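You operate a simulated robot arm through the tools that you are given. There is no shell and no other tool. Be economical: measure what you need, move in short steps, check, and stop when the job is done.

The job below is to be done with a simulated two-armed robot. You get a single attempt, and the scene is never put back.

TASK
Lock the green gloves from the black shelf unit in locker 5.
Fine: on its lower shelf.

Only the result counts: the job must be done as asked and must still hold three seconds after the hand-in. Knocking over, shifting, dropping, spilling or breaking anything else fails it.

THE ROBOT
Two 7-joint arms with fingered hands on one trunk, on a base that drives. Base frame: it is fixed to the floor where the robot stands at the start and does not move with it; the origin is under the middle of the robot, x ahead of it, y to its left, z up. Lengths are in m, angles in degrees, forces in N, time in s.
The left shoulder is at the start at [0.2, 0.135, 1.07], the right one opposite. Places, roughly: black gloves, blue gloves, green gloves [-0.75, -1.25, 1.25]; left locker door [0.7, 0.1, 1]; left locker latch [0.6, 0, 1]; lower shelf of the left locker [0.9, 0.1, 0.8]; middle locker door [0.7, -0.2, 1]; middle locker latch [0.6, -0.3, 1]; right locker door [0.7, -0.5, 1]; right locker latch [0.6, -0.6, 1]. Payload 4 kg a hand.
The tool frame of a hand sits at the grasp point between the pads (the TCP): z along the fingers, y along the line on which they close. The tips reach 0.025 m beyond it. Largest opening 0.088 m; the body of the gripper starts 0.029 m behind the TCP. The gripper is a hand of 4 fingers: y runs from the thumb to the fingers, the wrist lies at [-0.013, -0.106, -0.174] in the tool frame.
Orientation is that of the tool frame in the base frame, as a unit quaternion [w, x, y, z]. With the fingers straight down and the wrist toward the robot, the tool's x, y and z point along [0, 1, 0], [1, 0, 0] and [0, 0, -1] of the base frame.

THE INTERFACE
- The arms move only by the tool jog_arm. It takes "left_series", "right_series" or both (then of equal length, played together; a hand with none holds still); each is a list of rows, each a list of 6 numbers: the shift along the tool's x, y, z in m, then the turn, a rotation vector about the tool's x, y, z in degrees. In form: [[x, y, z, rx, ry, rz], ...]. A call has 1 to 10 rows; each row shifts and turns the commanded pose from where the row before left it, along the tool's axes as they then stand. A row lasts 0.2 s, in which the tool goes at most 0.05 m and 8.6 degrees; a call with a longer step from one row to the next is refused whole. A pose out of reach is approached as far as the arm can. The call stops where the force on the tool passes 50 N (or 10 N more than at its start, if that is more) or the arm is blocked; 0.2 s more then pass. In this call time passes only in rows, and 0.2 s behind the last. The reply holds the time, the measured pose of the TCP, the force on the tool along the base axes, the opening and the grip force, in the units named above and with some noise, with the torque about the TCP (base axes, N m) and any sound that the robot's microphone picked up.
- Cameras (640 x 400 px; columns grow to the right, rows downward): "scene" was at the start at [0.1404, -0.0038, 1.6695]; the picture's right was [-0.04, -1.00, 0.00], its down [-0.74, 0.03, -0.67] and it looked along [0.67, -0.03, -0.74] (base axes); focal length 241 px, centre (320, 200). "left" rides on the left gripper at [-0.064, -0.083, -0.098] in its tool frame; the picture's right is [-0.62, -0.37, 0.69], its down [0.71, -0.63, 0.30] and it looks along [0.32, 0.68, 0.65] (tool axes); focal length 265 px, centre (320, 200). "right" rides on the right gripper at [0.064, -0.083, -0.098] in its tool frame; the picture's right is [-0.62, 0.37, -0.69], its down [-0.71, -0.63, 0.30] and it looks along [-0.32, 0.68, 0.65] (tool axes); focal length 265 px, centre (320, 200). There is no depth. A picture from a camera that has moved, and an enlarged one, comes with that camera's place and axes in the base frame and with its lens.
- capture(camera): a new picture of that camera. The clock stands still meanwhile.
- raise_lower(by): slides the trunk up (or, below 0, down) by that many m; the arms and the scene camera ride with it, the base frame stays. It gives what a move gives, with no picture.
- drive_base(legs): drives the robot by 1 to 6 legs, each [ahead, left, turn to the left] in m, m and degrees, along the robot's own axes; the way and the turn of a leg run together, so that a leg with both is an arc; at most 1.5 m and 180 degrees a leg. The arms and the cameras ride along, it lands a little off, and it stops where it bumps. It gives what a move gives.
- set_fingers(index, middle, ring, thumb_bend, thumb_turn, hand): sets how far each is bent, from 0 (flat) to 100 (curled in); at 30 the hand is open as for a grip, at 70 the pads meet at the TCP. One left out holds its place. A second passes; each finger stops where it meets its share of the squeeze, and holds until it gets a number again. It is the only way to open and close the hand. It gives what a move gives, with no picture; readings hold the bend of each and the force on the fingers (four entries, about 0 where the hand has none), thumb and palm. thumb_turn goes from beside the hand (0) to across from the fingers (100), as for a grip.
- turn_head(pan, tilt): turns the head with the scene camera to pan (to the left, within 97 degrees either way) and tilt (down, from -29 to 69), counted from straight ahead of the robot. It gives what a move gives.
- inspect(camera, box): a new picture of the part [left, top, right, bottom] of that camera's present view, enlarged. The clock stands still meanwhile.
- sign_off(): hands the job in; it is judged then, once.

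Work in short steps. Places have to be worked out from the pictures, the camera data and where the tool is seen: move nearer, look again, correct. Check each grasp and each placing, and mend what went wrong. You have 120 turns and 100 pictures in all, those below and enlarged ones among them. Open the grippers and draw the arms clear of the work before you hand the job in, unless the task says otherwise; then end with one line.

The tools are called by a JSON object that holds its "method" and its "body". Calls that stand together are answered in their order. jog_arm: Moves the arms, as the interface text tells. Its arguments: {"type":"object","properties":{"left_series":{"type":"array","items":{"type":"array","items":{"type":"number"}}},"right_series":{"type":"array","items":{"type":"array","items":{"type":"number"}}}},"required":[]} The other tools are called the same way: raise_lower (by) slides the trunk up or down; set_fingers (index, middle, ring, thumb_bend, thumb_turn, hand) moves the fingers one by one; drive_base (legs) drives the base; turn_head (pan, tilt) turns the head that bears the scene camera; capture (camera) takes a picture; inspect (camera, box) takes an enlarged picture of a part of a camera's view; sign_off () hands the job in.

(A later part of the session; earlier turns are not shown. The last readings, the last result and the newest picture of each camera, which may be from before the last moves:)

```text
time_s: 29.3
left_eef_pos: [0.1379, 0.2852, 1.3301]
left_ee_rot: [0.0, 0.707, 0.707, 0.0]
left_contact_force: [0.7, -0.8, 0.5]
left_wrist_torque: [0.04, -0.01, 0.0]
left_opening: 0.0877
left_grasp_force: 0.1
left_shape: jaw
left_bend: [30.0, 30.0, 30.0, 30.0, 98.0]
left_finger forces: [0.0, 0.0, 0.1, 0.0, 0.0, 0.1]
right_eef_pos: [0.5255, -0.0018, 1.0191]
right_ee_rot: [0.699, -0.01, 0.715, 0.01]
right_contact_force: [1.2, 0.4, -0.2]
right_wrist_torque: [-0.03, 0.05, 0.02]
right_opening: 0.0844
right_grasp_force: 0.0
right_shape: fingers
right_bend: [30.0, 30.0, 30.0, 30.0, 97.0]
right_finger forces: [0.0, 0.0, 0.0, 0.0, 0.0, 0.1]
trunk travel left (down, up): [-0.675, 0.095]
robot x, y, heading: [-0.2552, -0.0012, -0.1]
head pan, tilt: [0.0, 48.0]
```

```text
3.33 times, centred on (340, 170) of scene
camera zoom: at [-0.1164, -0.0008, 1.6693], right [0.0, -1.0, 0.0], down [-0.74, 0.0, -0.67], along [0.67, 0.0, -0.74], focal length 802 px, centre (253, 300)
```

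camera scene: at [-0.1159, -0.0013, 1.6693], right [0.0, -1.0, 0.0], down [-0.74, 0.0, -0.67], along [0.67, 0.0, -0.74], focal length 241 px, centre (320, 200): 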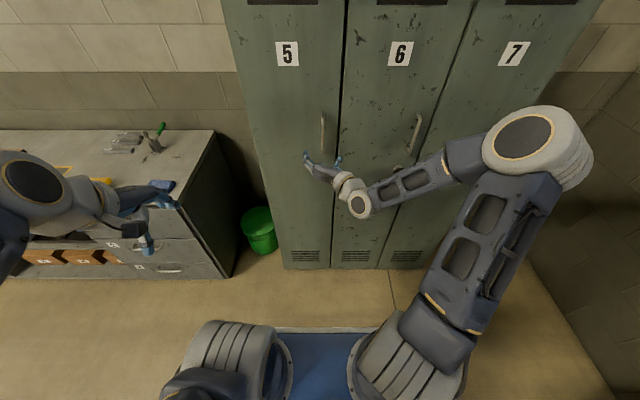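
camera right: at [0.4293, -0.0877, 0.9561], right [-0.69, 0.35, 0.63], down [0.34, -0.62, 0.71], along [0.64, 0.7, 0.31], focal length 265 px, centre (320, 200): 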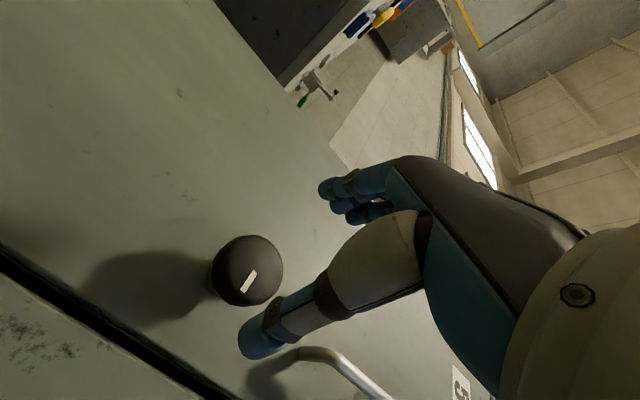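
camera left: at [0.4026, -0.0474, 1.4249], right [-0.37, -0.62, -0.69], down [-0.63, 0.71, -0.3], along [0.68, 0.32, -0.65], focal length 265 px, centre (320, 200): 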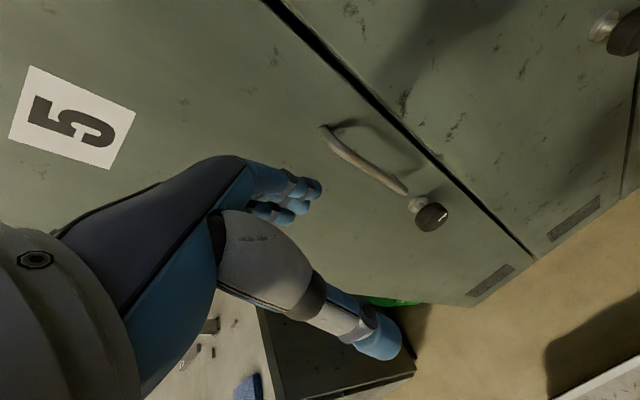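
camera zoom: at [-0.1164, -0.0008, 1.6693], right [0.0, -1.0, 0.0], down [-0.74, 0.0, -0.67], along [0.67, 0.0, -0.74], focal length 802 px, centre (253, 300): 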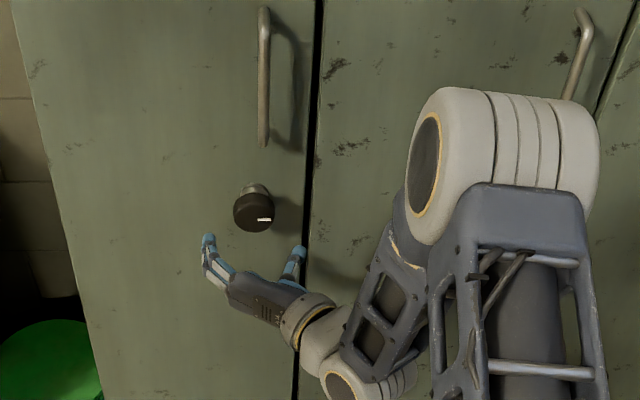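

The knob is centred at y≈−0.001, z≈1.02 as assumed. I advance to enclose it and close on it lightly.

{"method": "jog_arm", "body": {"right_series": [[0, 0.001, 0.03, 0, 0, 0], [0, 0, 0.03, 0, 0, 0], [0, 0, 0.026, 0, 0, 0]]}}

{"method": "set_fingers", "body": {"hand": "right", "index": 70, "middle": 70, "ring": 70, "thumb_bend": 70}}

{"method": "capture", "body": {"camera": "right"}}

```text
time_s: 30.1
left_eef_pos: [0.1382, 0.2861, 1.3306]
left_ee_rot: [0.0, 0.707, 0.707, 0.0]
left_contact_force: [-0.7, 0.0, 0.2]
left_wrist_torque: [0.0, 0.0, -0.01]
left_opening: 0.0877
left_grasp_force: 0.0
left_shape: jaw
left_bend: [30.0, 30.0, 30.0, 30.0, 98.0]
left_finger forces: [0.0, 0.1, 0.1, 0.0, 0.0, 0.0]
right_eef_pos: [0.6141, 0.0023, 1.0179]
right_ee_rot: [0.699, -0.011, 0.715, 0.01]
right_contact_force: [-0.6, 0.2, -0.3]
right_wrist_torque: [-0.01, 0.03, 0.0]
right_opening: 0.0845
right_grasp_force: 0.1
right_shape: fingers
right_bend: [30.0, 30.0, 30.0, 30.0, 97.0]
right_finger forces: [0.0, 0.1, 0.1, 0.1, 0.1, 0.1]
trunk travel left (down, up): [-0.675, 0.095]
robot x, y, heading: [-0.2545, 0.0009, 0.2]
head pan, tilt: [0.0, 48.0]
```

```text
time_s: 31.1
left_eef_pos: [0.1386, 0.2861, 1.3291]
left_ee_rot: [0.0, 0.707, 0.707, 0.0]
left_contact_force: [0.1, -0.2, -0.9]
left_wrist_torque: [0.05, 0.0, 0.01]
left_opening: 0.0872
left_grasp_force: 0.1
left_shape: jaw
left_bend: [30.0, 30.0, 30.0, 30.0, 98.0]
left_finger forces: [0.0, 0.0, 0.1, 0.1, 0.0, 0.0]
right_eef_pos: [0.6134, 0.002, 1.0171]
right_ee_rot: [0.7, -0.009, 0.714, 0.009]
right_contact_force: [-0.7, -7.1, 1.0]
right_wrist_torque: [-0.06, -0.04, 0.06]
right_opening: 0.0352
right_grasp_force: 19.7
right_shape: fingers
right_bend: [55.0, 64.0, 68.0, 55.0, 96.0]
right_finger forces: [10.1, 5.0, 1.7, 0.1, 23.2, 0.0]
trunk travel left (down, up): [-0.675, 0.095]
robot x, y, heading: [-0.2576, 0.0013, 0.1]
head pan, tilt: [0.0, 48.0]
```

```text
73 pictures are left
camera right: at [0.5158, -0.0834, 0.9563], right [-0.69, 0.35, 0.63], down [0.34, -0.62, 0.71], along [0.64, 0.7, 0.31], focal length 265 px, centre (320, 200)
```

right: 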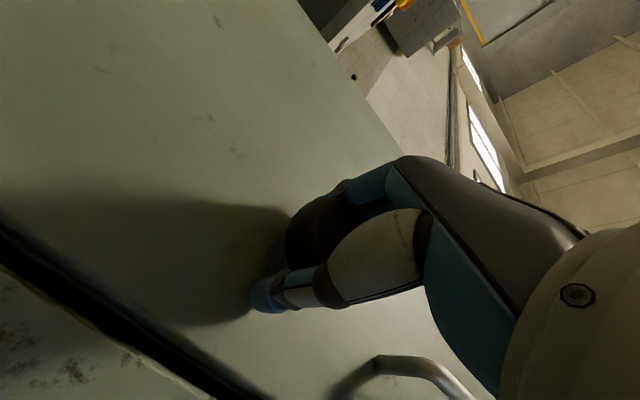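

The knob is gripped (about 20 N). I try a small roll clockwise (+z) and read the torque.

{"method": "jog_arm", "body": {"right_series": [[0, 0, 0, 0, 0, 6], [0, 0, 0, 0, 0, 6], [0, 0, 0, 0, 0, 6], [0, 0, 0, 0, 0, 6]]}}

{"method": "capture", "body": {"camera": "right"}}

```text
time_s: 32.1
left_eef_pos: [0.1381, 0.2864, 1.3309]
left_ee_rot: [0.0, 0.707, 0.707, 0.0]
left_contact_force: [0.0, 0.7, 0.6]
left_wrist_torque: [-0.02, -0.04, 0.0]
left_opening: 0.0876
left_grasp_force: 0.1
left_shape: jaw
left_bend: [30.0, 30.0, 30.0, 30.0, 98.0]
left_finger forces: [0.0, 0.1, 0.0, 0.0, 0.0, 0.1]
right_eef_pos: [0.6121, 0.0029, 1.0183]
right_ee_rot: [0.682, 0.139, 0.7, 0.156]
right_contact_force: [1.6, -1.0, 6.9]
right_wrist_torque: [-0.04, -0.07, 0.13]
right_opening: 0.0347
right_grasp_force: 20.1
right_shape: fingers
right_bend: [55.0, 64.0, 67.0, 56.0, 97.0]
right_finger forces: [12.3, 6.6, 2.7, 0.0, 19.1, 0.0]
trunk travel left (down, up): [-0.675, 0.095]
robot x, y, heading: [-0.2562, -0.0016, -0.0]
head pan, tilt: [0.0, 48.0]
```

```text
72 pictures are left
camera right: at [0.5135, -0.0496, 0.9279], right [-0.68, 0.06, 0.73], down [0.34, -0.86, 0.39], along [0.65, 0.51, 0.56], focal length 265 px, centre (320, 200)
```

right: 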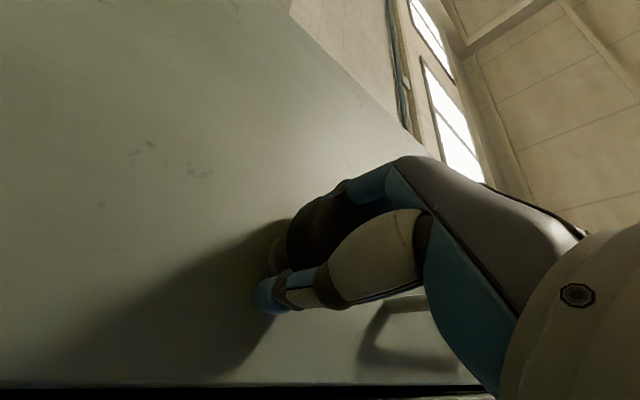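

It turned 24° with almost no torque, so the knob goes along. I continue toward 90° in this direction.

{"method": "jog_arm", "body": {"right_series": [[0, 0, 0, 0, 0, 7], [0, 0, 0, 0, 0, 7], [0, 0, 0, 0, 0, 7], [0, 0, 0, 0, 0, 7], [0, 0, 0, 0, 0, 7]]}}

{"method": "jog_arm", "body": {"right_series": [[0, 0, 0, 0, 0, 7], [0, 0, 0, 0, 0, 7], [0, 0, 0, 0, 0, 7], [0, 0, 0, 0, 0, 7], [0, 0, 0, 0, 0, 4]]}}

{"method": "inspect", "body": {"camera": "scene", "box": [260, 80, 420, 200]}}

{"method": "inspect", "body": {"camera": "right", "box": [240, 150, 440, 350]}}

```text
time_s: 33.3
left_eef_pos: [0.1382, 0.2872, 1.3307]
left_ee_rot: [0.0, 0.707, 0.708, 0.0]
left_contact_force: [0.2, -0.5, -0.8]
left_wrist_torque: [0.02, -0.02, -0.01]
left_opening: 0.0874
left_grasp_force: 0.0
left_shape: jaw
left_bend: [30.0, 30.0, 30.0, 30.0, 98.0]
left_finger forces: [0.1, 0.1, 0.0, 0.0, 0.0, 0.0]
right_eef_pos: [0.6123, 0.0028, 1.0181]
right_ee_rot: [0.604, 0.343, 0.626, 0.354]
right_contact_force: [1.5, 4.2, 14.0]
right_wrist_torque: [-0.06, -0.32, 0.13]
right_opening: 0.035
right_grasp_force: 22.1
right_shape: fingers
right_bend: [52.0, 62.0, 66.0, 57.0, 97.0]
right_finger forces: [17.2, 8.4, 3.2, 0.0, 15.1, 0.0]
trunk travel left (down, up): [-0.675, 0.095]
robot x, y, heading: [-0.2576, 0.0042, -0.2]
head pan, tilt: [0.0, 48.0]
```

```text
time_s: 34.5
left_eef_pos: [0.1373, 0.2863, 1.3304]
left_ee_rot: [0.0, 0.707, 0.707, 0.0]
left_contact_force: [-0.4, 0.1, -0.1]
left_wrist_torque: [0.03, -0.03, -0.02]
left_opening: 0.0877
left_grasp_force: 0.0
left_shape: jaw
left_bend: [30.0, 30.0, 30.0, 30.0, 98.0]
left_finger forces: [0.1, 0.0, 0.0, 0.0, 0.0, 0.0]
right_eef_pos: [0.611, 0.0012, 1.0181]
right_ee_rot: [0.483, 0.503, 0.507, 0.506]
right_contact_force: [2.9, 3.4, 20.5]
right_wrist_torque: [-0.26, -0.53, -0.06]
right_opening: 0.0347
right_grasp_force: 24.1
right_shape: fingers
right_bend: [49.0, 61.0, 66.0, 58.0, 97.0]
right_finger forces: [20.8, 9.1, 3.2, 0.0, 13.9, 0.1]
trunk travel left (down, up): [-0.675, 0.095]
robot x, y, heading: [-0.2576, 0.0012, -0.2]
head pan, tilt: [0.0, 48.0]
```

```text
3.33 times, centred on (340, 140) of scene
camera zoom: at [-0.117, -0.0004, 1.6694], right [0.0, -1.0, 0.0], down [-0.74, 0.0, -0.67], along [0.67, 0.0, -0.74], focal length 802 px, centre (253, 400)
```

zoom: 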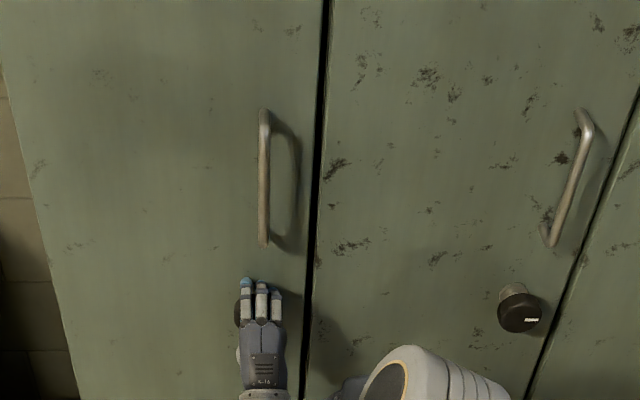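

```text
2.00 times, centred on (340, 250) of right
camera zoom: at [0.5105, 0.0651, 0.9387], right [-0.67, -0.65, 0.37], down [0.31, -0.69, -0.65], along [0.68, -0.32, 0.66], focal length 531 px, centre (280, 100)
```

zoom: 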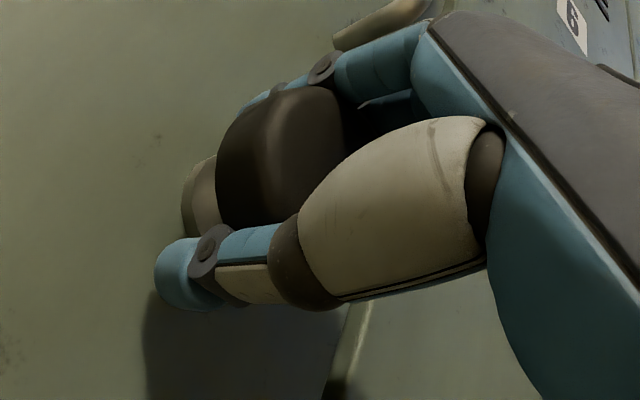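

Rolled 90°, a bit of torque (−0.26 N m). I release, back off and look at the marker.

{"method": "set_fingers", "body": {"hand": "right", "index": 30, "middle": 30, "ring": 30, "thumb_bend": 30}}

{"method": "jog_arm", "body": {"right_series": [[0, 0, -0.045, 0, 0, 0], [0, 0, -0.045, 0, 0, 0]]}}

{"method": "capture", "body": {"camera": "right"}}

```text
time_s: 35.5
left_eef_pos: [0.1376, 0.2858, 1.3304]
left_ee_rot: [0.0, 0.707, 0.707, 0.0]
left_contact_force: [0.8, 0.7, 0.1]
left_wrist_torque: [0.01, 0.01, 0.0]
left_opening: 0.0876
left_grasp_force: 0.0
left_shape: jaw
left_bend: [30.0, 30.0, 30.0, 30.0, 98.0]
left_finger forces: [0.1, 0.1, 0.1, 0.0, 0.1, 0.0]
right_eef_pos: [0.6121, 0.0024, 1.0165]
right_ee_rot: [0.483, 0.503, 0.508, 0.505]
right_contact_force: [-0.1, 0.7, -0.6]
right_wrist_torque: [0.0, 0.01, -0.02]
right_opening: 0.0848
right_grasp_force: 0.0
right_shape: fingers
right_bend: [30.0, 30.0, 30.0, 30.0, 97.0]
right_finger forces: [0.0, 0.0, 0.1, 0.0, 0.1, 0.0]
trunk travel left (down, up): [-0.675, 0.095]
robot x, y, heading: [-0.2579, -0.0025, -0.1]
head pan, tilt: [0.0, 48.0]
```

```text
time_s: 36.1
left_eef_pos: [0.1377, 0.2869, 1.3311]
left_ee_rot: [0.0, 0.707, 0.708, 0.0]
left_contact_force: [0.8, 0.9, -0.3]
left_wrist_torque: [0.0, 0.0, 0.01]
left_opening: 0.0874
left_grasp_force: 0.1
left_shape: jaw
left_bend: [30.0, 30.0, 30.0, 30.0, 98.0]
left_finger forces: [0.1, 0.0, 0.0, 0.1, 0.0, 0.0]
right_eef_pos: [0.5202, 0.0004, 1.0185]
right_ee_rot: [0.483, 0.501, 0.508, 0.507]
right_contact_force: [0.5, 0.8, -0.1]
right_wrist_torque: [0.0, -0.01, 0.01]
right_opening: 0.0846
right_grasp_force: 0.1
right_shape: fingers
right_bend: [30.0, 30.0, 30.0, 30.0, 97.0]
right_finger forces: [0.0, 0.0, 0.1, 0.0, 0.1, 0.0]
trunk travel left (down, up): [-0.675, 0.095]
robot x, y, heading: [-0.2593, 0.0009, 0.1]
head pan, tilt: [0.0, 48.0]
```

```text
69 pictures are left
camera right: at [0.4186, 0.0639, 0.9397], right [-0.67, -0.65, 0.37], down [0.31, -0.69, -0.65], along [0.68, -0.32, 0.66], focal length 265 px, centre (320, 200)
```

right: 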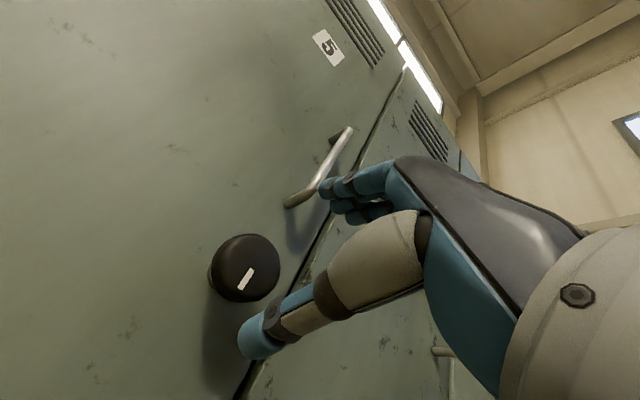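

The marker now points straight down, so the knob turned 90°. I lift to handle height and roll back to horizontal closing to test the pull.

{"method": "jog_arm", "body": {"right_series": [[-0.004, 0.045, -0.01, 0, 0, 0], [-0.004, 0.045, -0.01, 0, 0, 0], [-0.004, 0.045, 0, 0, 0, 0], [0, 0.04, 0, 0, 0, 0], [0, 0, 0, 0, 0, -8], [0, 0, 0, 0, 0, -8], [0, 0, 0, 0, 0, -8], [0, 0, 0, 0, 0, -8], [0, 0, 0, 0, 0, -8], [0, 0, 0, 0, 0, -8]]}}

{"method": "jog_arm", "body": {"right_series": [[0, 0, 0, 0, 0, -8], [0, 0, 0, 0, 0, -8], [0, 0, 0, 0, 0, -8], [0, 0, 0, 0, 0, -8], [0, 0, 0, 0, 0, -8], [0, 0, 0, 0, -2, -2]]}}

{"method": "capture", "body": {"camera": "right"}}

```text
time_s: 38.3
left_eef_pos: [0.138, 0.2855, 1.3297]
left_ee_rot: [0.0, 0.707, 0.707, 0.001]
left_contact_force: [-0.2, 0.7, -0.5]
left_wrist_torque: [-0.01, -0.02, -0.02]
left_opening: 0.0878
left_grasp_force: 0.0
left_shape: jaw
left_bend: [30.0, 30.0, 30.0, 30.0, 98.0]
left_finger forces: [0.0, 0.0, 0.0, 0.0, 0.0, 0.0]
right_eef_pos: [0.5051, -0.0164, 1.1927]
right_ee_rot: [0.647, 0.251, 0.669, 0.264]
right_contact_force: [-0.7, 0.2, -0.2]
right_wrist_torque: [-0.01, 0.03, -0.04]
right_opening: 0.0848
right_grasp_force: 0.0
right_shape: fingers
right_bend: [30.0, 30.0, 30.0, 30.0, 97.0]
right_finger forces: [0.0, 0.0, 0.1, 0.1, 0.0, 0.0]
trunk travel left (down, up): [-0.675, 0.095]
robot x, y, heading: [-0.256, -0.0011, -0.2]
head pan, tilt: [0.0, 48.0]
```

```text
time_s: 39.7
left_eef_pos: [0.1374, 0.2856, 1.3303]
left_ee_rot: [0.0, 0.707, 0.707, 0.0]
left_contact_force: [0.2, -0.2, 0.1]
left_wrist_torque: [0.01, -0.02, -0.01]
left_opening: 0.0879
left_grasp_force: 0.0
left_shape: jaw
left_bend: [30.0, 30.0, 30.0, 30.0, 98.0]
left_finger forces: [0.1, 0.1, 0.1, 0.0, 0.0, 0.0]
right_eef_pos: [0.5056, -0.0167, 1.1935]
right_ee_rot: [0.712, -0.004, 0.702, 0.014]
right_contact_force: [-0.6, 0.1, 0.2]
right_wrist_torque: [-0.03, 0.0, -0.02]
right_opening: 0.0848
right_grasp_force: 0.0
right_shape: fingers
right_bend: [30.0, 30.0, 30.0, 30.0, 97.0]
right_finger forces: [0.0, 0.0, 0.0, 0.0, 0.0, 0.1]
trunk travel left (down, up): [-0.675, 0.095]
robot x, y, heading: [-0.2552, 0.0019, -0.1]
head pan, tilt: [0.0, 48.0]
```

```text
68 pictures are left
camera right: at [0.4113, -0.1007, 1.1275], right [-0.71, 0.34, 0.62], down [0.31, -0.63, 0.71], along [0.63, 0.7, 0.34], focal length 265 px, centre (320, 200)
```

right: 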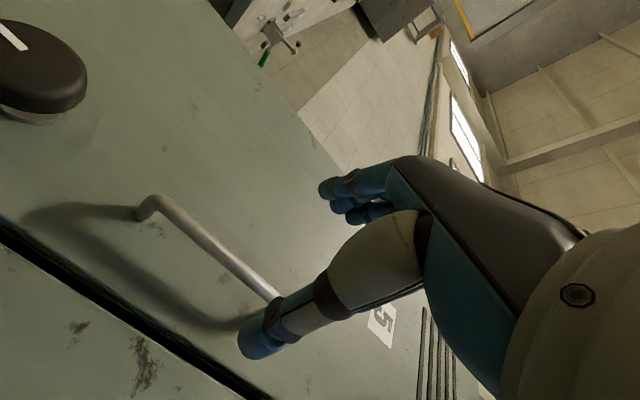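

Aligned again. I advance to x≈0.615, y≈−0.012 and close on the bar.

{"method": "jog_arm", "body": {"right_series": [[0, 0.002, 0.04, 0, 0, 0], [0, 0.002, 0.04, 0, 0, 0], [0, 0, 0.029, 0, 0, 0]]}}

{"method": "set_fingers", "body": {"hand": "right", "index": 75, "middle": 75, "ring": 75, "thumb_bend": 75}}

{"method": "jog_arm", "body": {"right_series": [[0, 0, -0.01, 0, 0, 0], [0, 0, -0.01, 0, 0, 0], [0, 0, -0.01, 0, 0, 0]]}}

{"method": "capture", "body": {"camera": "right"}}

```text
time_s: 40.5
left_eef_pos: [0.1368, 0.2866, 1.3285]
left_ee_rot: [0.0, 0.707, 0.707, 0.0]
left_contact_force: [-0.4, -0.2, 0.3]
left_wrist_torque: [0.01, -0.05, 0.0]
left_opening: 0.0876
left_grasp_force: 0.1
left_shape: jaw
left_bend: [30.0, 30.0, 30.0, 30.0, 98.0]
left_finger forces: [0.0, 0.0, 0.0, 0.1, 0.0, 0.0]
right_eef_pos: [0.6156, -0.0092, 1.195]
right_ee_rot: [0.711, -0.003, 0.703, 0.016]
right_contact_force: [-0.3, -0.1, 0.4]
right_wrist_torque: [-0.02, -0.02, -0.02]
right_opening: 0.0848
right_grasp_force: 0.1
right_shape: fingers
right_bend: [30.0, 30.0, 30.0, 30.0, 97.0]
right_finger forces: [0.1, 0.0, 0.0, 0.1, 0.1, 0.0]
trunk travel left (down, up): [-0.675, 0.095]
robot x, y, heading: [-0.2578, -0.002, 0.1]
head pan, tilt: [0.0, 48.0]
```

```text
time_s: 41.5
left_eef_pos: [0.1398, 0.285, 1.3306]
left_ee_rot: [0.0, 0.707, 0.707, 0.0]
left_contact_force: [-0.6, -0.4, 0.2]
left_wrist_torque: [-0.04, 0.02, 0.01]
left_opening: 0.0875
left_grasp_force: 0.1
left_shape: jaw
left_bend: [30.0, 30.0, 30.0, 30.0, 98.0]
left_finger forces: [0.0, 0.0, 0.0, 0.0, 0.1, 0.0]
right_eef_pos: [0.6164, -0.0098, 1.1955]
right_ee_rot: [0.712, -0.002, 0.702, 0.015]
right_contact_force: [-0.3, -0.4, -0.4]
right_wrist_torque: [0.0, -0.01, 0.0]
right_opening: 0.0
right_grasp_force: 0.1
right_shape: fingers
right_bend: [74.0, 75.0, 75.0, 72.0, 97.0]
right_finger forces: [0.0, 0.0, 0.0, 0.1, 0.0, 0.0]
trunk travel left (down, up): [-0.675, 0.095]
robot x, y, heading: [-0.2557, -0.0025, -0.1]
head pan, tilt: [0.0, 48.0]
```

```text
time_s: 42.3
left_eef_pos: [0.1382, 0.2859, 1.3305]
left_ee_rot: [0.0, 0.708, 0.707, 0.0]
left_contact_force: [-1.2, -0.3, 0.3]
left_wrist_torque: [0.0, 0.03, -0.02]
left_opening: 0.0876
left_grasp_force: 0.0
left_shape: jaw
left_bend: [30.0, 30.0, 30.0, 30.0, 98.0]
left_finger forces: [0.0, 0.0, 0.1, 0.1, 0.0, 0.1]
right_eef_pos: [0.5846, -0.0098, 1.1949]
right_ee_rot: [0.711, -0.004, 0.703, 0.016]
right_contact_force: [0.2, 2.3, -0.9]
right_wrist_torque: [-0.05, 0.01, 0.03]
right_opening: 0.0
right_grasp_force: 0.8
right_shape: fingers
right_bend: [74.0, 75.0, 75.0, 72.0, 97.0]
right_finger forces: [0.2, 0.0, 1.7, 0.0, 0.0, 0.1]
trunk travel left (down, up): [-0.675, 0.095]
robot x, y, heading: [-0.2514, -0.0019, -0.1]
head pan, tilt: [0.0, 48.0]
```

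```text
67 pictures are left
camera right: at [0.4897, -0.0942, 1.1283], right [-0.71, 0.34, 0.62], down [0.31, -0.63, 0.71], along [0.63, 0.7, 0.34], focal length 265 px, centre (320, 200)
```

right: 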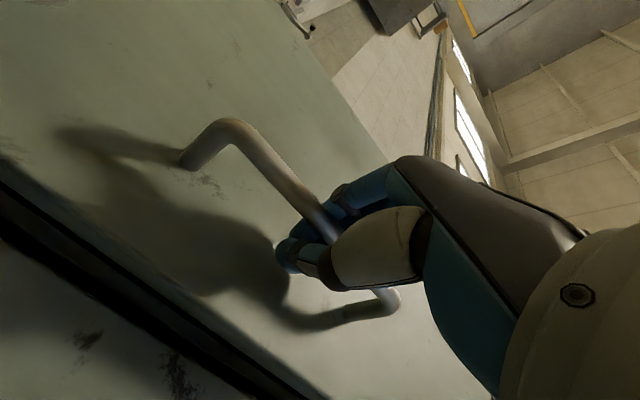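

The bar is inside the ring and the gap at the door edge looks wider; the door seems to be moving. I keep pulling slowly and check the scene.

{"method": "jog_arm", "body": {"right_series": [[0, 0.001, -0.02, 0, 0, 0], [0, 0.002, -0.02, 0, 0, 0], [0, 0.003, -0.02, 0, 0, 0]]}}

{"method": "capture", "body": {"camera": "scene"}}

```text
time_s: 43.1
left_eef_pos: [0.1386, 0.2885, 1.3297]
left_ee_rot: [0.0, 0.706, 0.708, 0.0]
left_contact_force: [1.0, 0.0, -0.2]
left_wrist_torque: [-0.04, -0.03, -0.02]
left_opening: 0.0878
left_grasp_force: 0.2
left_shape: jaw
left_bend: [30.0, 30.0, 30.0, 30.0, 98.0]
left_finger forces: [0.1, 0.1, 0.0, 0.0, 0.0, 0.0]
right_eef_pos: [0.5262, 0.0012, 1.1943]
right_ee_rot: [0.712, -0.006, 0.702, 0.02]
right_contact_force: [22.8, 39.9, -0.5]
right_wrist_torque: [-0.38, 0.23, -0.52]
right_opening: 0.0004
right_grasp_force: 22.1
right_shape: fingers
right_bend: [74.0, 74.0, 73.0, 75.0, 97.0]
right_finger forces: [15.7, 12.6, 16.2, 0.1, 0.0, 0.1]
trunk travel left (down, up): [-0.675, 0.095]
robot x, y, heading: [-0.2576, 0.0007, 0.3]
head pan, tilt: [0.0, 48.0]
```

```text
66 pictures are left
camera scene: at [-0.1149, 0.0017, 1.6692], right [0.0, -1.0, 0.0], down [-0.74, 0.0, -0.67], along [0.67, 0.0, -0.74], focal length 241 px, centre (320, 200)
```

scene: 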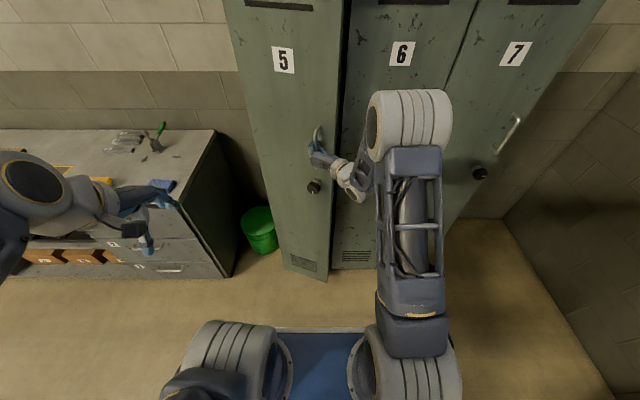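

The door opens: marker down is unlocked, marker toward −y locked. The side force shows I need to follow the arc left, so I pull on along the arc while turning the hand with the door.

{"method": "jog_arm", "body": {"right_series": [[0, 0.017, -0.003, 4, 0, 0], [0, 0.0112, -0.0273, 5, 0, 0], [0, 0.0126, -0.0272, 5, 0, 0], [0, 0.0122, -0.0271, 5, 0, 0]]}}

{"method": "capture", "body": {"camera": "scene"}}

```text
time_s: 44.1
left_eef_pos: [0.1401, 0.2866, 1.3289]
left_ee_rot: [-0.001, 0.707, 0.707, -0.001]
left_contact_force: [-0.3, -0.6, 0.3]
left_wrist_torque: [0.0, 0.01, 0.02]
left_opening: 0.0876
left_grasp_force: 0.2
left_shape: jaw
left_bend: [30.0, 30.0, 30.0, 30.0, 98.0]
left_finger forces: [0.0, 0.1, 0.0, 0.0, 0.1, 0.1]
right_eef_pos: [0.4477, 0.0592, 1.1951]
right_ee_rot: [0.703, 0.113, 0.695, -0.101]
right_contact_force: [35.8, 28.9, -2.4]
right_wrist_torque: [-0.33, 0.38, -0.52]
right_opening: 0.0004
right_grasp_force: 22.1
right_shape: fingers
right_bend: [74.0, 74.0, 73.0, 75.0, 97.0]
right_finger forces: [15.5, 13.2, 16.4, 0.1, 0.0, 0.0]
trunk travel left (down, up): [-0.675, 0.095]
robot x, y, heading: [-0.255, 0.0053, 0.2]
head pan, tilt: [0.0, 48.0]
```

```text
65 pictures are left
camera scene: at [-0.1142, 0.0007, 1.6691], right [0.0, -1.0, 0.0], down [-0.74, 0.0, -0.67], along [0.67, 0.0, -0.74], focal length 241 px, centre (320, 200)
```

scene: 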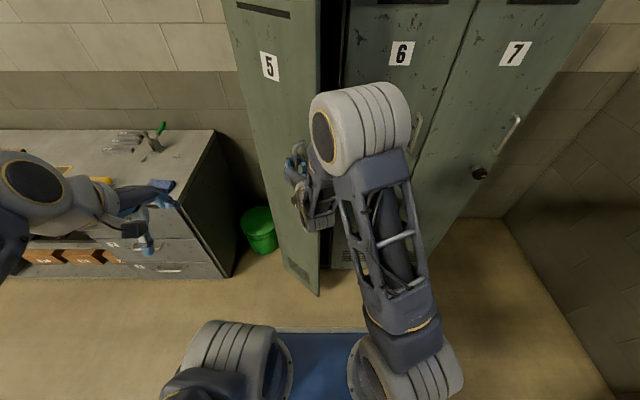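

Door at about 35°. I continue the arc to ~55°, moving the left hand out of the way at the same time.

{"method": "jog_arm", "body": {"right_series": [[0, 0.0196, -0.0298, 7, 0, 0], [0, 0.0203, -0.034, 7, 0, 0], [0, 0.0213, -0.0337, 7, 0, 0]], "left_series": [[0.04, 0, -0.02, 0, 0, 0], [0.04, 0, -0.02, 0, 0, 0], [0.04, 0, -0.02, 0, 0, 0]]}}

{"method": "capture", "body": {"camera": "scene"}}

```text
time_s: 44.9
left_eef_pos: [0.1396, 0.4071, 1.3918]
left_ee_rot: [-0.001, 0.707, 0.707, -0.001]
left_contact_force: [0.6, 0.5, 0.3]
left_wrist_torque: [-0.01, -0.01, 0.0]
left_opening: 0.0875
left_grasp_force: 0.1
left_shape: jaw
left_bend: [30.0, 30.0, 30.0, 30.0, 98.0]
left_finger forces: [0.1, 0.1, 0.1, 0.0, 0.1, 0.0]
right_eef_pos: [0.3882, 0.1528, 1.1947]
right_ee_rot: [0.67, 0.241, 0.664, -0.228]
right_contact_force: [46.8, 12.3, -2.2]
right_wrist_torque: [-0.18, 0.48, -0.68]
right_opening: 0.0038
right_grasp_force: 23.6
right_shape: fingers
right_bend: [74.0, 62.0, 56.0, 75.0, 97.0]
right_finger forces: [15.0, 15.2, 16.2, 0.0, 0.0, 0.1]
trunk travel left (down, up): [-0.675, 0.095]
robot x, y, heading: [-0.2544, -0.0001, -0.1]
head pan, tilt: [0.0, 48.0]
```

```text
64 pictures are left
camera scene: at [-0.114, -0.0007, 1.6691], right [0.0, -1.0, 0.0], down [-0.74, 0.0, -0.67], along [0.67, 0.0, -0.74], focal length 241 px, centre (320, 200)
```

scene: 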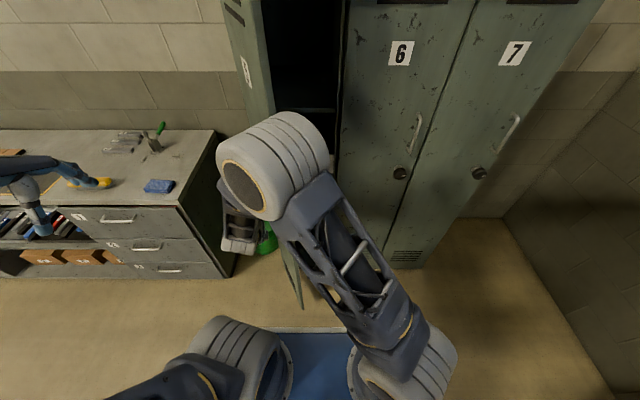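

Door is open about 60°. I release the handle and withdraw along the hand's axis.

{"method": "set_fingers", "body": {"hand": "right", "index": 30, "middle": 30, "ring": 30, "thumb_bend": 30}}

{"method": "jog_arm", "body": {"right_series": [[0, 0.0, -0.03, 0, 0, 0], [0, 0, -0.04, 0, 0, 0], [0, 0, -0.03, -5, 0, 0]]}}

{"method": "capture", "body": {"camera": "scene"}}

```text
time_s: 45.9
left_eef_pos: [0.1378, 0.4061, 1.3904]
left_ee_rot: [0.0, 0.707, 0.707, 0.0]
left_contact_force: [0.0, 0.8, 0.0]
left_wrist_torque: [0.03, 0.02, 0.0]
left_opening: 0.0876
left_grasp_force: 0.0
left_shape: jaw
left_bend: [30.0, 30.0, 30.0, 30.0, 98.0]
left_finger forces: [0.0, 0.0, 0.0, 0.0, 0.0, 0.1]
right_eef_pos: [0.386, 0.1556, 1.1944]
right_ee_rot: [0.67, 0.24, 0.665, -0.226]
right_contact_force: [0.4, 0.9, -0.5]
right_wrist_torque: [0.0, 0.03, -0.06]
right_opening: 0.0582
right_grasp_force: 0.5
right_shape: fingers
right_bend: [54.0, 30.0, 30.0, 30.0, 97.0]
right_finger forces: [0.4, 0.0, 0.0, 0.0, 0.0, 0.1]
trunk travel left (down, up): [-0.675, 0.095]
robot x, y, heading: [-0.2598, 0.0009, -0.0]
head pan, tilt: [0.0, 48.0]
```

```text
time_s: 46.7
left_eef_pos: [0.1392, 0.4051, 1.3914]
left_ee_rot: [0.0, 0.707, 0.707, 0.0]
left_contact_force: [0.4, -0.7, 0.3]
left_wrist_torque: [-0.01, 0.02, 0.01]
left_opening: 0.0874
left_grasp_force: 0.1
left_shape: jaw
left_bend: [30.0, 30.0, 30.0, 30.0, 98.0]
left_finger forces: [0.0, 0.0, 0.0, 0.0, 0.1, 0.0]
right_eef_pos: [0.3068, 0.2149, 1.195]
right_ee_rot: [0.68, 0.21, 0.675, -0.196]
right_contact_force: [0.0, -0.6, 0.4]
right_wrist_torque: [0.01, -0.01, -0.01]
right_opening: 0.0578
right_grasp_force: 0.0
right_shape: fingers
right_bend: [55.0, 30.0, 30.0, 30.0, 97.0]
right_finger forces: [0.0, 0.0, 0.1, 0.0, 0.1, 0.0]
trunk travel left (down, up): [-0.675, 0.095]
robot x, y, heading: [-0.2552, -0.0013, -0.0]
head pan, tilt: [0.0, 48.0]
```

```text
63 pictures are left
camera scene: at [-0.1161, -0.0006, 1.6693], right [0.0, -1.0, 0.0], down [-0.74, 0.0, -0.67], along [0.67, 0.0, -0.74], focal length 241 px, centre (320, 200)
```

scene: 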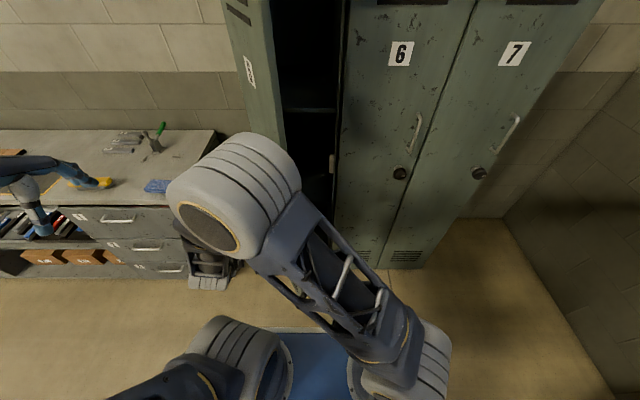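

The handle is free; the index finger stayed half bent, so I reopen it. Then I swing the hand back around the door edge to its right side.

{"method": "set_fingers", "body": {"hand": "right", "index": 30}}

{"method": "jog_arm", "body": {"right_series": [[0, -0.025, -0.019, -8, 0, 0], [0, -0.0446, 0.0115, -8, 0, 0], [0, -0.0463, 0.016, -8, 0, 0], [0, -0.048, 0.009, -8, 0, 0], [0, -0.048, 0, -3, 0, 0], [0, -0.048, 0, 0, 0, 0]]}}

{"method": "capture", "body": {"camera": "scene"}}

```text
time_s: 47.7
left_eef_pos: [0.1379, 0.4061, 1.3913]
left_ee_rot: [0.0, 0.707, 0.707, 0.001]
left_contact_force: [-0.1, -1.2, 0.4]
left_wrist_torque: [0.01, -0.05, 0.0]
left_opening: 0.0878
left_grasp_force: 0.1
left_shape: jaw
left_bend: [30.0, 30.0, 30.0, 30.0, 98.0]
left_finger forces: [0.0, 0.1, 0.0, 0.0, 0.0, 0.1]
right_eef_pos: [0.3071, 0.2147, 1.1964]
right_ee_rot: [0.679, 0.21, 0.675, -0.196]
right_contact_force: [-0.1, 0.2, -1.1]
right_wrist_torque: [0.0, 0.0, -0.02]
right_opening: 0.0845
right_grasp_force: 0.1
right_shape: fingers
right_bend: [30.0, 30.0, 30.0, 30.0, 97.0]
right_finger forces: [0.0, 0.0, 0.0, 0.0, 0.1, 0.0]
trunk travel left (down, up): [-0.675, 0.095]
robot x, y, heading: [-0.2595, 0.0003, -0.2]
head pan, tilt: [0.0, 48.0]
```

```text
time_s: 49.1
left_eef_pos: [0.1375, 0.4057, 1.3916]
left_ee_rot: [0.0, 0.707, 0.708, -0.001]
left_contact_force: [-0.3, 0.2, 0.4]
left_wrist_torque: [0.01, -0.03, 0.03]
left_opening: 0.0875
left_grasp_force: 0.0
left_shape: jaw
left_bend: [30.0, 30.0, 30.0, 30.0, 98.0]
left_finger forces: [0.0, 0.0, 0.1, 0.0, 0.1, 0.1]
right_eef_pos: [0.3718, 0.0481, 1.178]
right_ee_rot: [0.712, -0.003, 0.702, 0.016]
right_contact_force: [-0.5, 0.0, 0.0]
right_wrist_torque: [0.0, -0.02, -0.03]
right_opening: 0.0847
right_grasp_force: 0.1
right_shape: fingers
right_bend: [30.0, 30.0, 30.0, 30.0, 97.0]
right_finger forces: [0.0, 0.1, 0.0, 0.1, 0.1, 0.1]
right hand out of reach, approached as far as the arm can: row 3, 4, 5, 6
trunk travel left (down, up): [-0.675, 0.095]
robot x, y, heading: [-0.2543, 0.0008, 0.2]
head pan, tilt: [0.0, 48.0]
```

```text
62 pictures are left
camera scene: at [-0.1165, -0.0003, 1.6693], right [0.0, -1.0, 0.0], down [-0.74, 0.0, -0.67], along [0.67, 0.0, -0.74], focal length 241 px, centre (320, 200)
```

scene: 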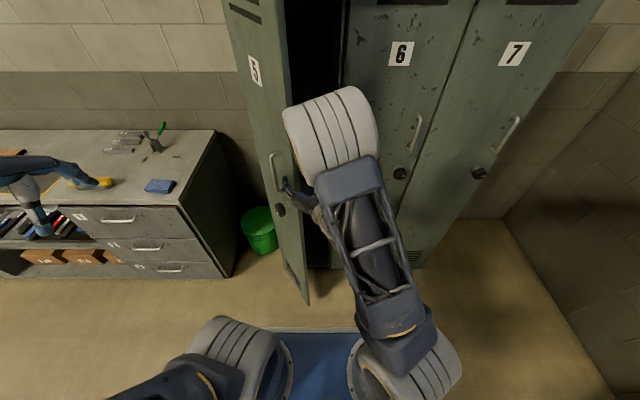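

The hand came out slightly close to the door edge. I move it further right, then look from the hand camera.

{"method": "jog_arm", "body": {"right_series": [[0, -0.045, -0.01, 0, 0, 0], [0, -0.045, 0, 0, 0, 0]]}}

{"method": "capture", "body": {"camera": "scene"}}

{"method": "capture", "body": {"camera": "right"}}

```text
time_s: 49.7
left_eef_pos: [0.137, 0.4064, 1.3915]
left_ee_rot: [0.001, 0.706, 0.708, -0.001]
left_contact_force: [0.3, 0.4, -0.2]
left_wrist_torque: [-0.02, -0.01, 0.0]
left_opening: 0.0877
left_grasp_force: 0.0
left_shape: jaw
left_bend: [30.0, 30.0, 30.0, 30.0, 98.0]
left_finger forces: [0.1, 0.0, 0.0, 0.0, 0.0, 0.1]
right_eef_pos: [0.3793, -0.0411, 1.1734]
right_ee_rot: [0.711, -0.004, 0.703, 0.016]
right_contact_force: [-0.4, 0.9, -1.1]
right_wrist_torque: [0.0, 0.03, -0.03]
right_opening: 0.0846
right_grasp_force: 0.2
right_shape: fingers
right_bend: [30.0, 30.0, 30.0, 30.0, 97.0]
right_finger forces: [0.1, 0.0, 0.0, 0.1, 0.0, 0.0]
right hand out of reach, approached as far as the arm can: row 1
trunk travel left (down, up): [-0.675, 0.095]
robot x, y, heading: [-0.2561, -0.002, 0.2]
head pan, tilt: [0.0, 48.0]
```

```text
61 pictures are left
camera scene: at [-0.1164, 0.0, 1.6693], right [0.0, -1.0, 0.0], down [-0.74, 0.0, -0.67], along [0.67, 0.0, -0.74], focal length 241 px, centre (320, 200)
```

scene: 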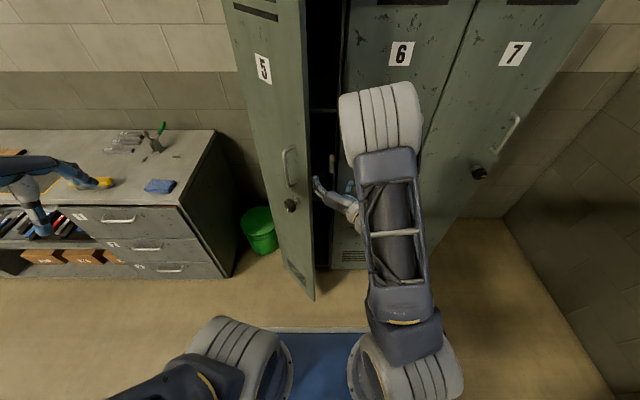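

```text
60 pictures are left
camera right: at [0.2848, -0.1247, 1.1072], right [-0.71, 0.34, 0.62], down [0.31, -0.63, 0.71], along [0.63, 0.7, 0.34], focal length 265 px, centre (320, 200)
```

right: 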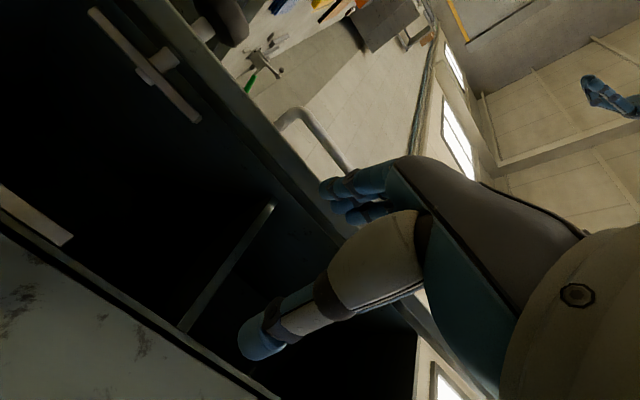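

The door is at ~45° now with the hand to the right of its edge. I push the hand forward past the edge, then sweep left against the inside face.

{"method": "jog_arm", "body": {"right_series": [[0, -0.005, 0.045, 0, 0, 0], [0, 0, 0.045, 0, 0, 0], [0, 0, 0.03, 0, 0, 0], [0, 0.045, 0, 0, 0, 0], [0, 0.045, 0, 0, 0, 0], [0, 0.045, 0, 0, 0, 0], [0, 0.045, 0, 0, 0, 0]]}}

{"method": "capture", "body": {"camera": "scene"}}

```text
time_s: 51.3
left_eef_pos: [0.1379, 0.406, 1.3912]
left_ee_rot: [0.0, 0.707, 0.707, 0.001]
left_contact_force: [-0.4, 0.1, -0.2]
left_wrist_torque: [0.06, 0.01, 0.0]
left_opening: 0.0876
left_grasp_force: 0.0
left_shape: jaw
left_bend: [30.0, 30.0, 30.0, 30.0, 98.0]
left_finger forces: [0.1, 0.1, 0.1, 0.1, 0.0, 0.0]
right_eef_pos: [0.4939, 0.1368, 1.177]
right_ee_rot: [0.711, -0.003, 0.703, 0.016]
right_contact_force: [0.2, -0.7, -0.5]
right_wrist_torque: [-0.02, -0.01, -0.03]
right_opening: 0.0845
right_grasp_force: 0.0
right_shape: fingers
right_bend: [30.0, 30.0, 30.0, 30.0, 97.0]
right_finger forces: [0.0, 0.0, 0.0, 0.0, 0.1, 0.1]
trunk travel left (down, up): [-0.675, 0.095]
robot x, y, heading: [-0.2552, 0.001, 0.0]
head pan, tilt: [0.0, 48.0]
```

```text
59 pictures are left
camera scene: at [-0.1163, -0.0009, 1.6693], right [0.0, -1.0, 0.0], down [-0.74, 0.0, -0.67], along [0.67, 0.0, -0.74], focal length 241 px, centre (320, 200)
```

scene: 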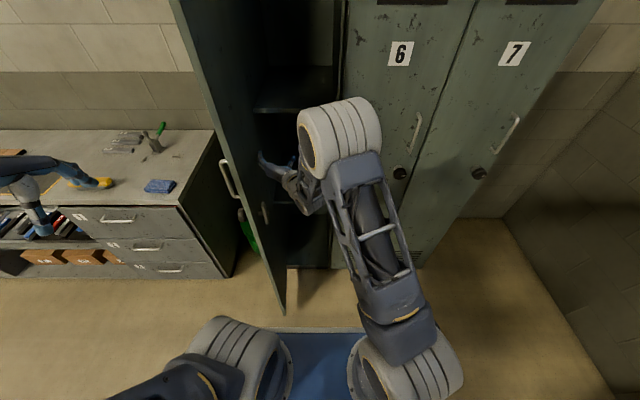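

The door is about 80° open. One more small push, then I retreat the hand.

{"method": "jog_arm", "body": {"right_series": [[0, 0.03, 0, 0, 0, 0], [0, 0.025, 0, 0, 0, 0]]}}

{"method": "jog_arm", "body": {"right_series": [[0, -0.045, 0, 0, 0, 0], [0, -0.045, 0, 0, 0, 0], [0, -0.045, 0, 0, 0, 0], [0, -0.045, 0, 0, 0, 0], [0, -0.045, 0, 0, 0, 0], [0, -0.045, -0.02, 0, 0, 0], [0, -0.045, -0.02, 0, 0, 0], [0, -0.03, -0.035, 0, 0, 0]]}}

{"method": "capture", "body": {"camera": "scene"}}

```text
time_s: 51.9
left_eef_pos: [0.1377, 0.4058, 1.3915]
left_ee_rot: [0.0, 0.708, 0.707, 0.0]
left_contact_force: [0.0, 1.1, -1.0]
left_wrist_torque: [-0.01, 0.0, -0.02]
left_opening: 0.0875
left_grasp_force: 0.0
left_shape: jaw
left_bend: [30.0, 30.0, 30.0, 30.0, 98.0]
left_finger forces: [0.0, 0.0, 0.0, 0.0, 0.0, 0.0]
right_eef_pos: [0.4925, 0.1931, 1.1787]
right_ee_rot: [0.712, -0.004, 0.702, 0.016]
right_contact_force: [-0.3, 0.0, -0.1]
right_wrist_torque: [-0.02, 0.03, -0.02]
right_opening: 0.0844
right_grasp_force: 0.0
right_shape: fingers
right_bend: [30.0, 30.0, 30.0, 30.0, 97.0]
right_finger forces: [0.1, 0.1, 0.0, 0.0, 0.1, 0.0]
trunk travel left (down, up): [-0.675, 0.095]
robot x, y, heading: [-0.2548, -0.0036, -0.0]
head pan, tilt: [0.0, 48.0]
```

```text
time_s: 53.7
left_eef_pos: [0.1372, 0.4049, 1.3905]
left_ee_rot: [0.0, 0.706, 0.708, 0.0]
left_contact_force: [-0.2, 0.3, -0.1]
left_wrist_torque: [0.02, -0.01, -0.01]
left_opening: 0.0875
left_grasp_force: 0.0
left_shape: jaw
left_bend: [30.0, 30.0, 30.0, 30.0, 98.0]
left_finger forces: [0.0, 0.0, 0.0, 0.1, 0.0, 0.0]
right_eef_pos: [0.4265, -0.1532, 1.1721]
right_ee_rot: [0.712, -0.005, 0.702, 0.015]
right_contact_force: [-0.1, 1.1, 0.0]
right_wrist_torque: [0.0, 0.01, 0.0]
right_opening: 0.0846
right_grasp_force: 0.1
right_shape: fingers
right_bend: [30.0, 30.0, 30.0, 30.0, 97.0]
right_finger forces: [0.0, 0.0, 0.0, 0.1, 0.1, 0.0]
trunk travel left (down, up): [-0.675, 0.095]
robot x, y, heading: [-0.2562, 0.0002, 0.3]
head pan, tilt: [0.0, 48.0]
```

```text
58 pictures are left
camera scene: at [-0.1161, 0.0, 1.6693], right [0.0, -1.0, 0.0], down [-0.74, 0.0, -0.67], along [0.67, 0.0, -0.74], focal length 241 px, centre (320, 200)
```

scene: 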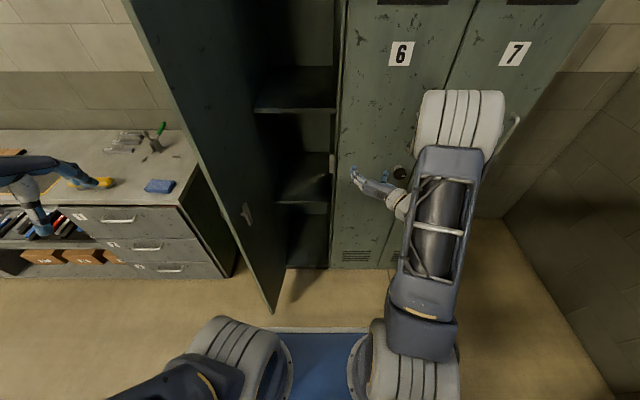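

The locker is wide open, with the lower shelf at z≈0.8 and front edge x≈0.67. Now I drive back, turn to face the shelf unit and look.

{"method": "drive_base", "body": {"legs": [[-0.25, 0, 0], [0, 0, -90]]}}

{"method": "turn_head", "body": {"pan": 0, "tilt": 20}}

{"method": "capture", "body": {"camera": "scene"}}

```text
time_s: 59.4
left_eef_pos: [-0.1097, -0.406, 1.391]
left_ee_rot: [0.0, 1.0, -0.013, 0.0]
left_contact_force: [-0.8, -0.5, -0.4]
left_wrist_torque: [0.0, -0.01, 0.01]
left_opening: 0.0874
left_grasp_force: 0.1
left_shape: jaw
left_bend: [30.0, 30.0, 30.0, 30.0, 98.0]
left_finger forces: [0.1, 0.1, 0.0, 0.1, 0.1, 0.0]
right_eef_pos: [-0.6761, -0.6782, 1.1721]
right_ee_rot: [0.507, 0.501, 0.493, -0.499]
right_contact_force: [0.4, 0.3, 0.7]
right_wrist_torque: [0.0, 0.01, 0.01]
right_opening: 0.0847
right_grasp_force: 0.1
right_shape: fingers
right_bend: [30.0, 30.0, 30.0, 30.0, 97.0]
right_finger forces: [0.1, 0.1, 0.0, 0.1, 0.1, 0.0]
trunk travel left (down, up): [-0.675, 0.095]
robot x, y, heading: [-0.5042, -0.0012, -91.7]
head pan, tilt: [0.0, 48.0]
```

```text
time_s: 60.3
left_eef_pos: [-0.11, -0.4068, 1.3918]
left_ee_rot: [0.001, 1.0, -0.013, 0.002]
left_contact_force: [-1.5, 0.0, 0.7]
left_wrist_torque: [-0.02, 0.02, 0.0]
left_opening: 0.0875
left_grasp_force: 0.1
left_shape: jaw
left_bend: [30.0, 30.0, 30.0, 30.0, 98.0]
left_finger forces: [0.0, 0.0, 0.0, 0.1, 0.0, 0.1]
right_eef_pos: [-0.6755, -0.6794, 1.171]
right_ee_rot: [0.508, 0.501, 0.492, -0.499]
right_contact_force: [-0.9, 0.5, 0.5]
right_wrist_torque: [-0.01, 0.03, -0.01]
right_opening: 0.0847
right_grasp_force: 0.0
right_shape: fingers
right_bend: [30.0, 30.0, 30.0, 30.0, 97.0]
right_finger forces: [0.1, 0.1, 0.0, 0.0, 0.0, 0.1]
trunk travel left (down, up): [-0.675, 0.095]
robot x, y, heading: [-0.5056, 0.0006, -91.4]
head pan, tilt: [0.0, 20.0]
```

```text
57 pictures are left
camera scene: at [-0.5075, -0.1541, 1.7121], right [-1.0, 0.03, 0.0], down [0.01, 0.34, -0.94], along [-0.02, -0.94, -0.34], focal length 241 px, centre (320, 200)
```

scene: 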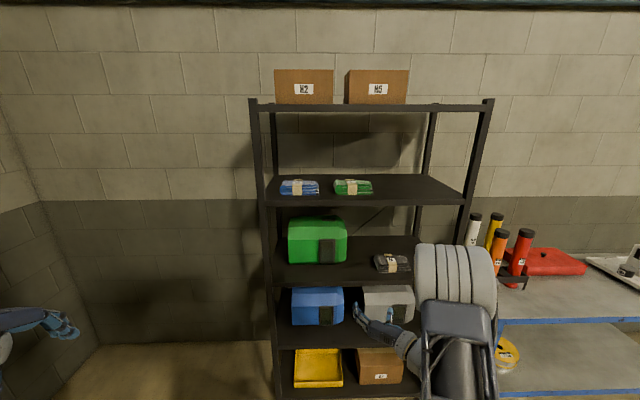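

Green gloves triangulate to about [−0.667, −1.146, 1.40] on the second shelf. I enlarge for shape and clearances.

{"method": "inspect", "body": {"camera": "scene", "box": [260, 90, 420, 220]}}

```text
3.08 times, centred on (340, 155) of scene
camera zoom: at [-0.5075, -0.1541, 1.7121], right [-1.0, 0.03, 0.0], down [0.01, 0.34, -0.94], along [-0.02, -0.94, -0.34], focal length 740 px, centre (258, 338)
```

zoom: 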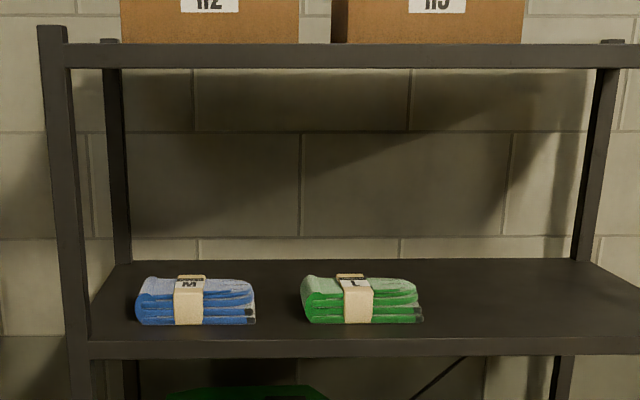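

The gloves look about 0.16 wide, ~0.085 deep, ~0.045 thick; a top-down grasp across the depth fits under the top shelf. I raise the trunk and turn the right hand back to fingers-down here in free space.

{"method": "raise_lower", "body": {"by": 0.09}}

{"method": "jog_arm", "body": {"right_series": [[0, 0, 0, 0, 0, 8], [0, 0, 0, 0, 0, 8], [0, 0, 0, 0, 0, 8], [0, 0, 0, 0, 0, 8], [0, 0, 0, 0, 0, 8], [0, 0, 0, 0, 0, 8], [0, 0, 0, 0, 0, 8], [0, 0, 0, 0, 0, 8], [0, 0, 0, 0, 0, 8], [0, 0, 0, 0, 0, 8]]}}

{"method": "jog_arm", "body": {"right_series": [[0, 0, 0, 0, 0, 8], [0, 0, 0, 8.5, 0, 0], [0, 0, 0, 8.5, 0, 0], [0, 0, 0, 8.5, 0, 0], [0, 0, 0, 8.5, 0, 0], [0, 0, 0, 8.5, 0, 0], [0, 0, 0, 8.5, 0, 0], [0, 0, 0, 8.5, 0, 0], [0, 0, 0, 8.5, 0, 0], [0, 0, 0, 8.5, 0, 0]]}}

```text
time_s: 61.6
left_eef_pos: [-0.1101, -0.4057, 1.4818]
left_ee_rot: [0.0, 1.0, -0.013, 0.0]
left_contact_force: [0.7, -0.3, -0.3]
left_wrist_torque: [0.02, 0.02, 0.0]
left_opening: 0.0875
left_grasp_force: 0.0
left_shape: jaw
left_bend: [30.0, 30.0, 30.0, 30.0, 98.0]
left_finger forces: [0.1, 0.0, 0.0, 0.0, 0.0, 0.0]
right_eef_pos: [-0.6763, -0.6792, 1.2622]
right_ee_rot: [0.507, 0.502, 0.492, -0.499]
right_contact_force: [0.9, -0.5, 0.7]
right_wrist_torque: [0.05, 0.02, 0.03]
right_opening: 0.0846
right_grasp_force: 0.1
right_shape: fingers
right_bend: [30.0, 30.0, 30.0, 30.0, 97.0]
right_finger forces: [0.1, 0.1, 0.1, 0.0, 0.0, 0.1]
trunk travel left (down, up): [-0.765, 0.005]
robot x, y, heading: [-0.5055, -0.0002, -91.5]
head pan, tilt: [0.0, 20.0]
```

```text
time_s: 63.8
left_eef_pos: [-0.1101, -0.4054, 1.4817]
left_ee_rot: [0.0, 1.0, -0.013, 0.0]
left_contact_force: [-0.4, -0.7, -0.3]
left_wrist_torque: [-0.01, -0.02, 0.0]
left_opening: 0.0879
left_grasp_force: 0.0
left_shape: jaw
left_bend: [30.0, 30.0, 30.0, 30.0, 98.0]
left_finger forces: [0.1, 0.0, 0.0, 0.0, 0.0, 0.0]
right_eef_pos: [-0.6771, -0.6794, 1.2617]
right_ee_rot: [0.71, 0.7, 0.055, -0.054]
right_contact_force: [0.5, -0.2, -0.3]
right_wrist_torque: [0.01, 0.03, 0.03]
right_opening: 0.0849
right_grasp_force: 0.1
right_shape: fingers
right_bend: [30.0, 30.0, 30.0, 30.0, 97.0]
right_finger forces: [0.1, 0.0, 0.1, 0.0, 0.2, 0.0]
trunk travel left (down, up): [-0.765, 0.005]
robot x, y, heading: [-0.5093, -0.0035, -91.9]
head pan, tilt: [0.0, 20.0]
```

```text
time_s: 66.0
left_eef_pos: [-0.1102, -0.4051, 1.4806]
left_ee_rot: [0.0, 1.0, -0.014, 0.001]
left_contact_force: [-0.6, 0.2, -0.6]
left_wrist_torque: [-0.01, 0.0, 0.01]
left_opening: 0.0879
left_grasp_force: 0.1
left_shape: jaw
left_bend: [30.0, 30.0, 30.0, 30.0, 98.0]
left_finger forces: [0.0, 0.0, 0.0, 0.0, 0.1, 0.1]
right_eef_pos: [-0.6753, -0.679, 1.2632]
right_ee_rot: [0.123, 0.992, 0.001, -0.009]
right_contact_force: [-0.1, -0.6, 0.6]
right_wrist_torque: [0.05, -0.06, -0.03]
right_opening: 0.0845
right_grasp_force: 0.0
right_shape: fingers
right_bend: [30.0, 30.0, 30.0, 30.0, 97.0]
right_finger forces: [0.0, 0.1, 0.0, 0.1, 0.0, 0.1]
trunk travel left (down, up): [-0.765, 0.005]
robot x, y, heading: [-0.5099, 0.0013, -91.7]
head pan, tilt: [0.0, 20.0]
```

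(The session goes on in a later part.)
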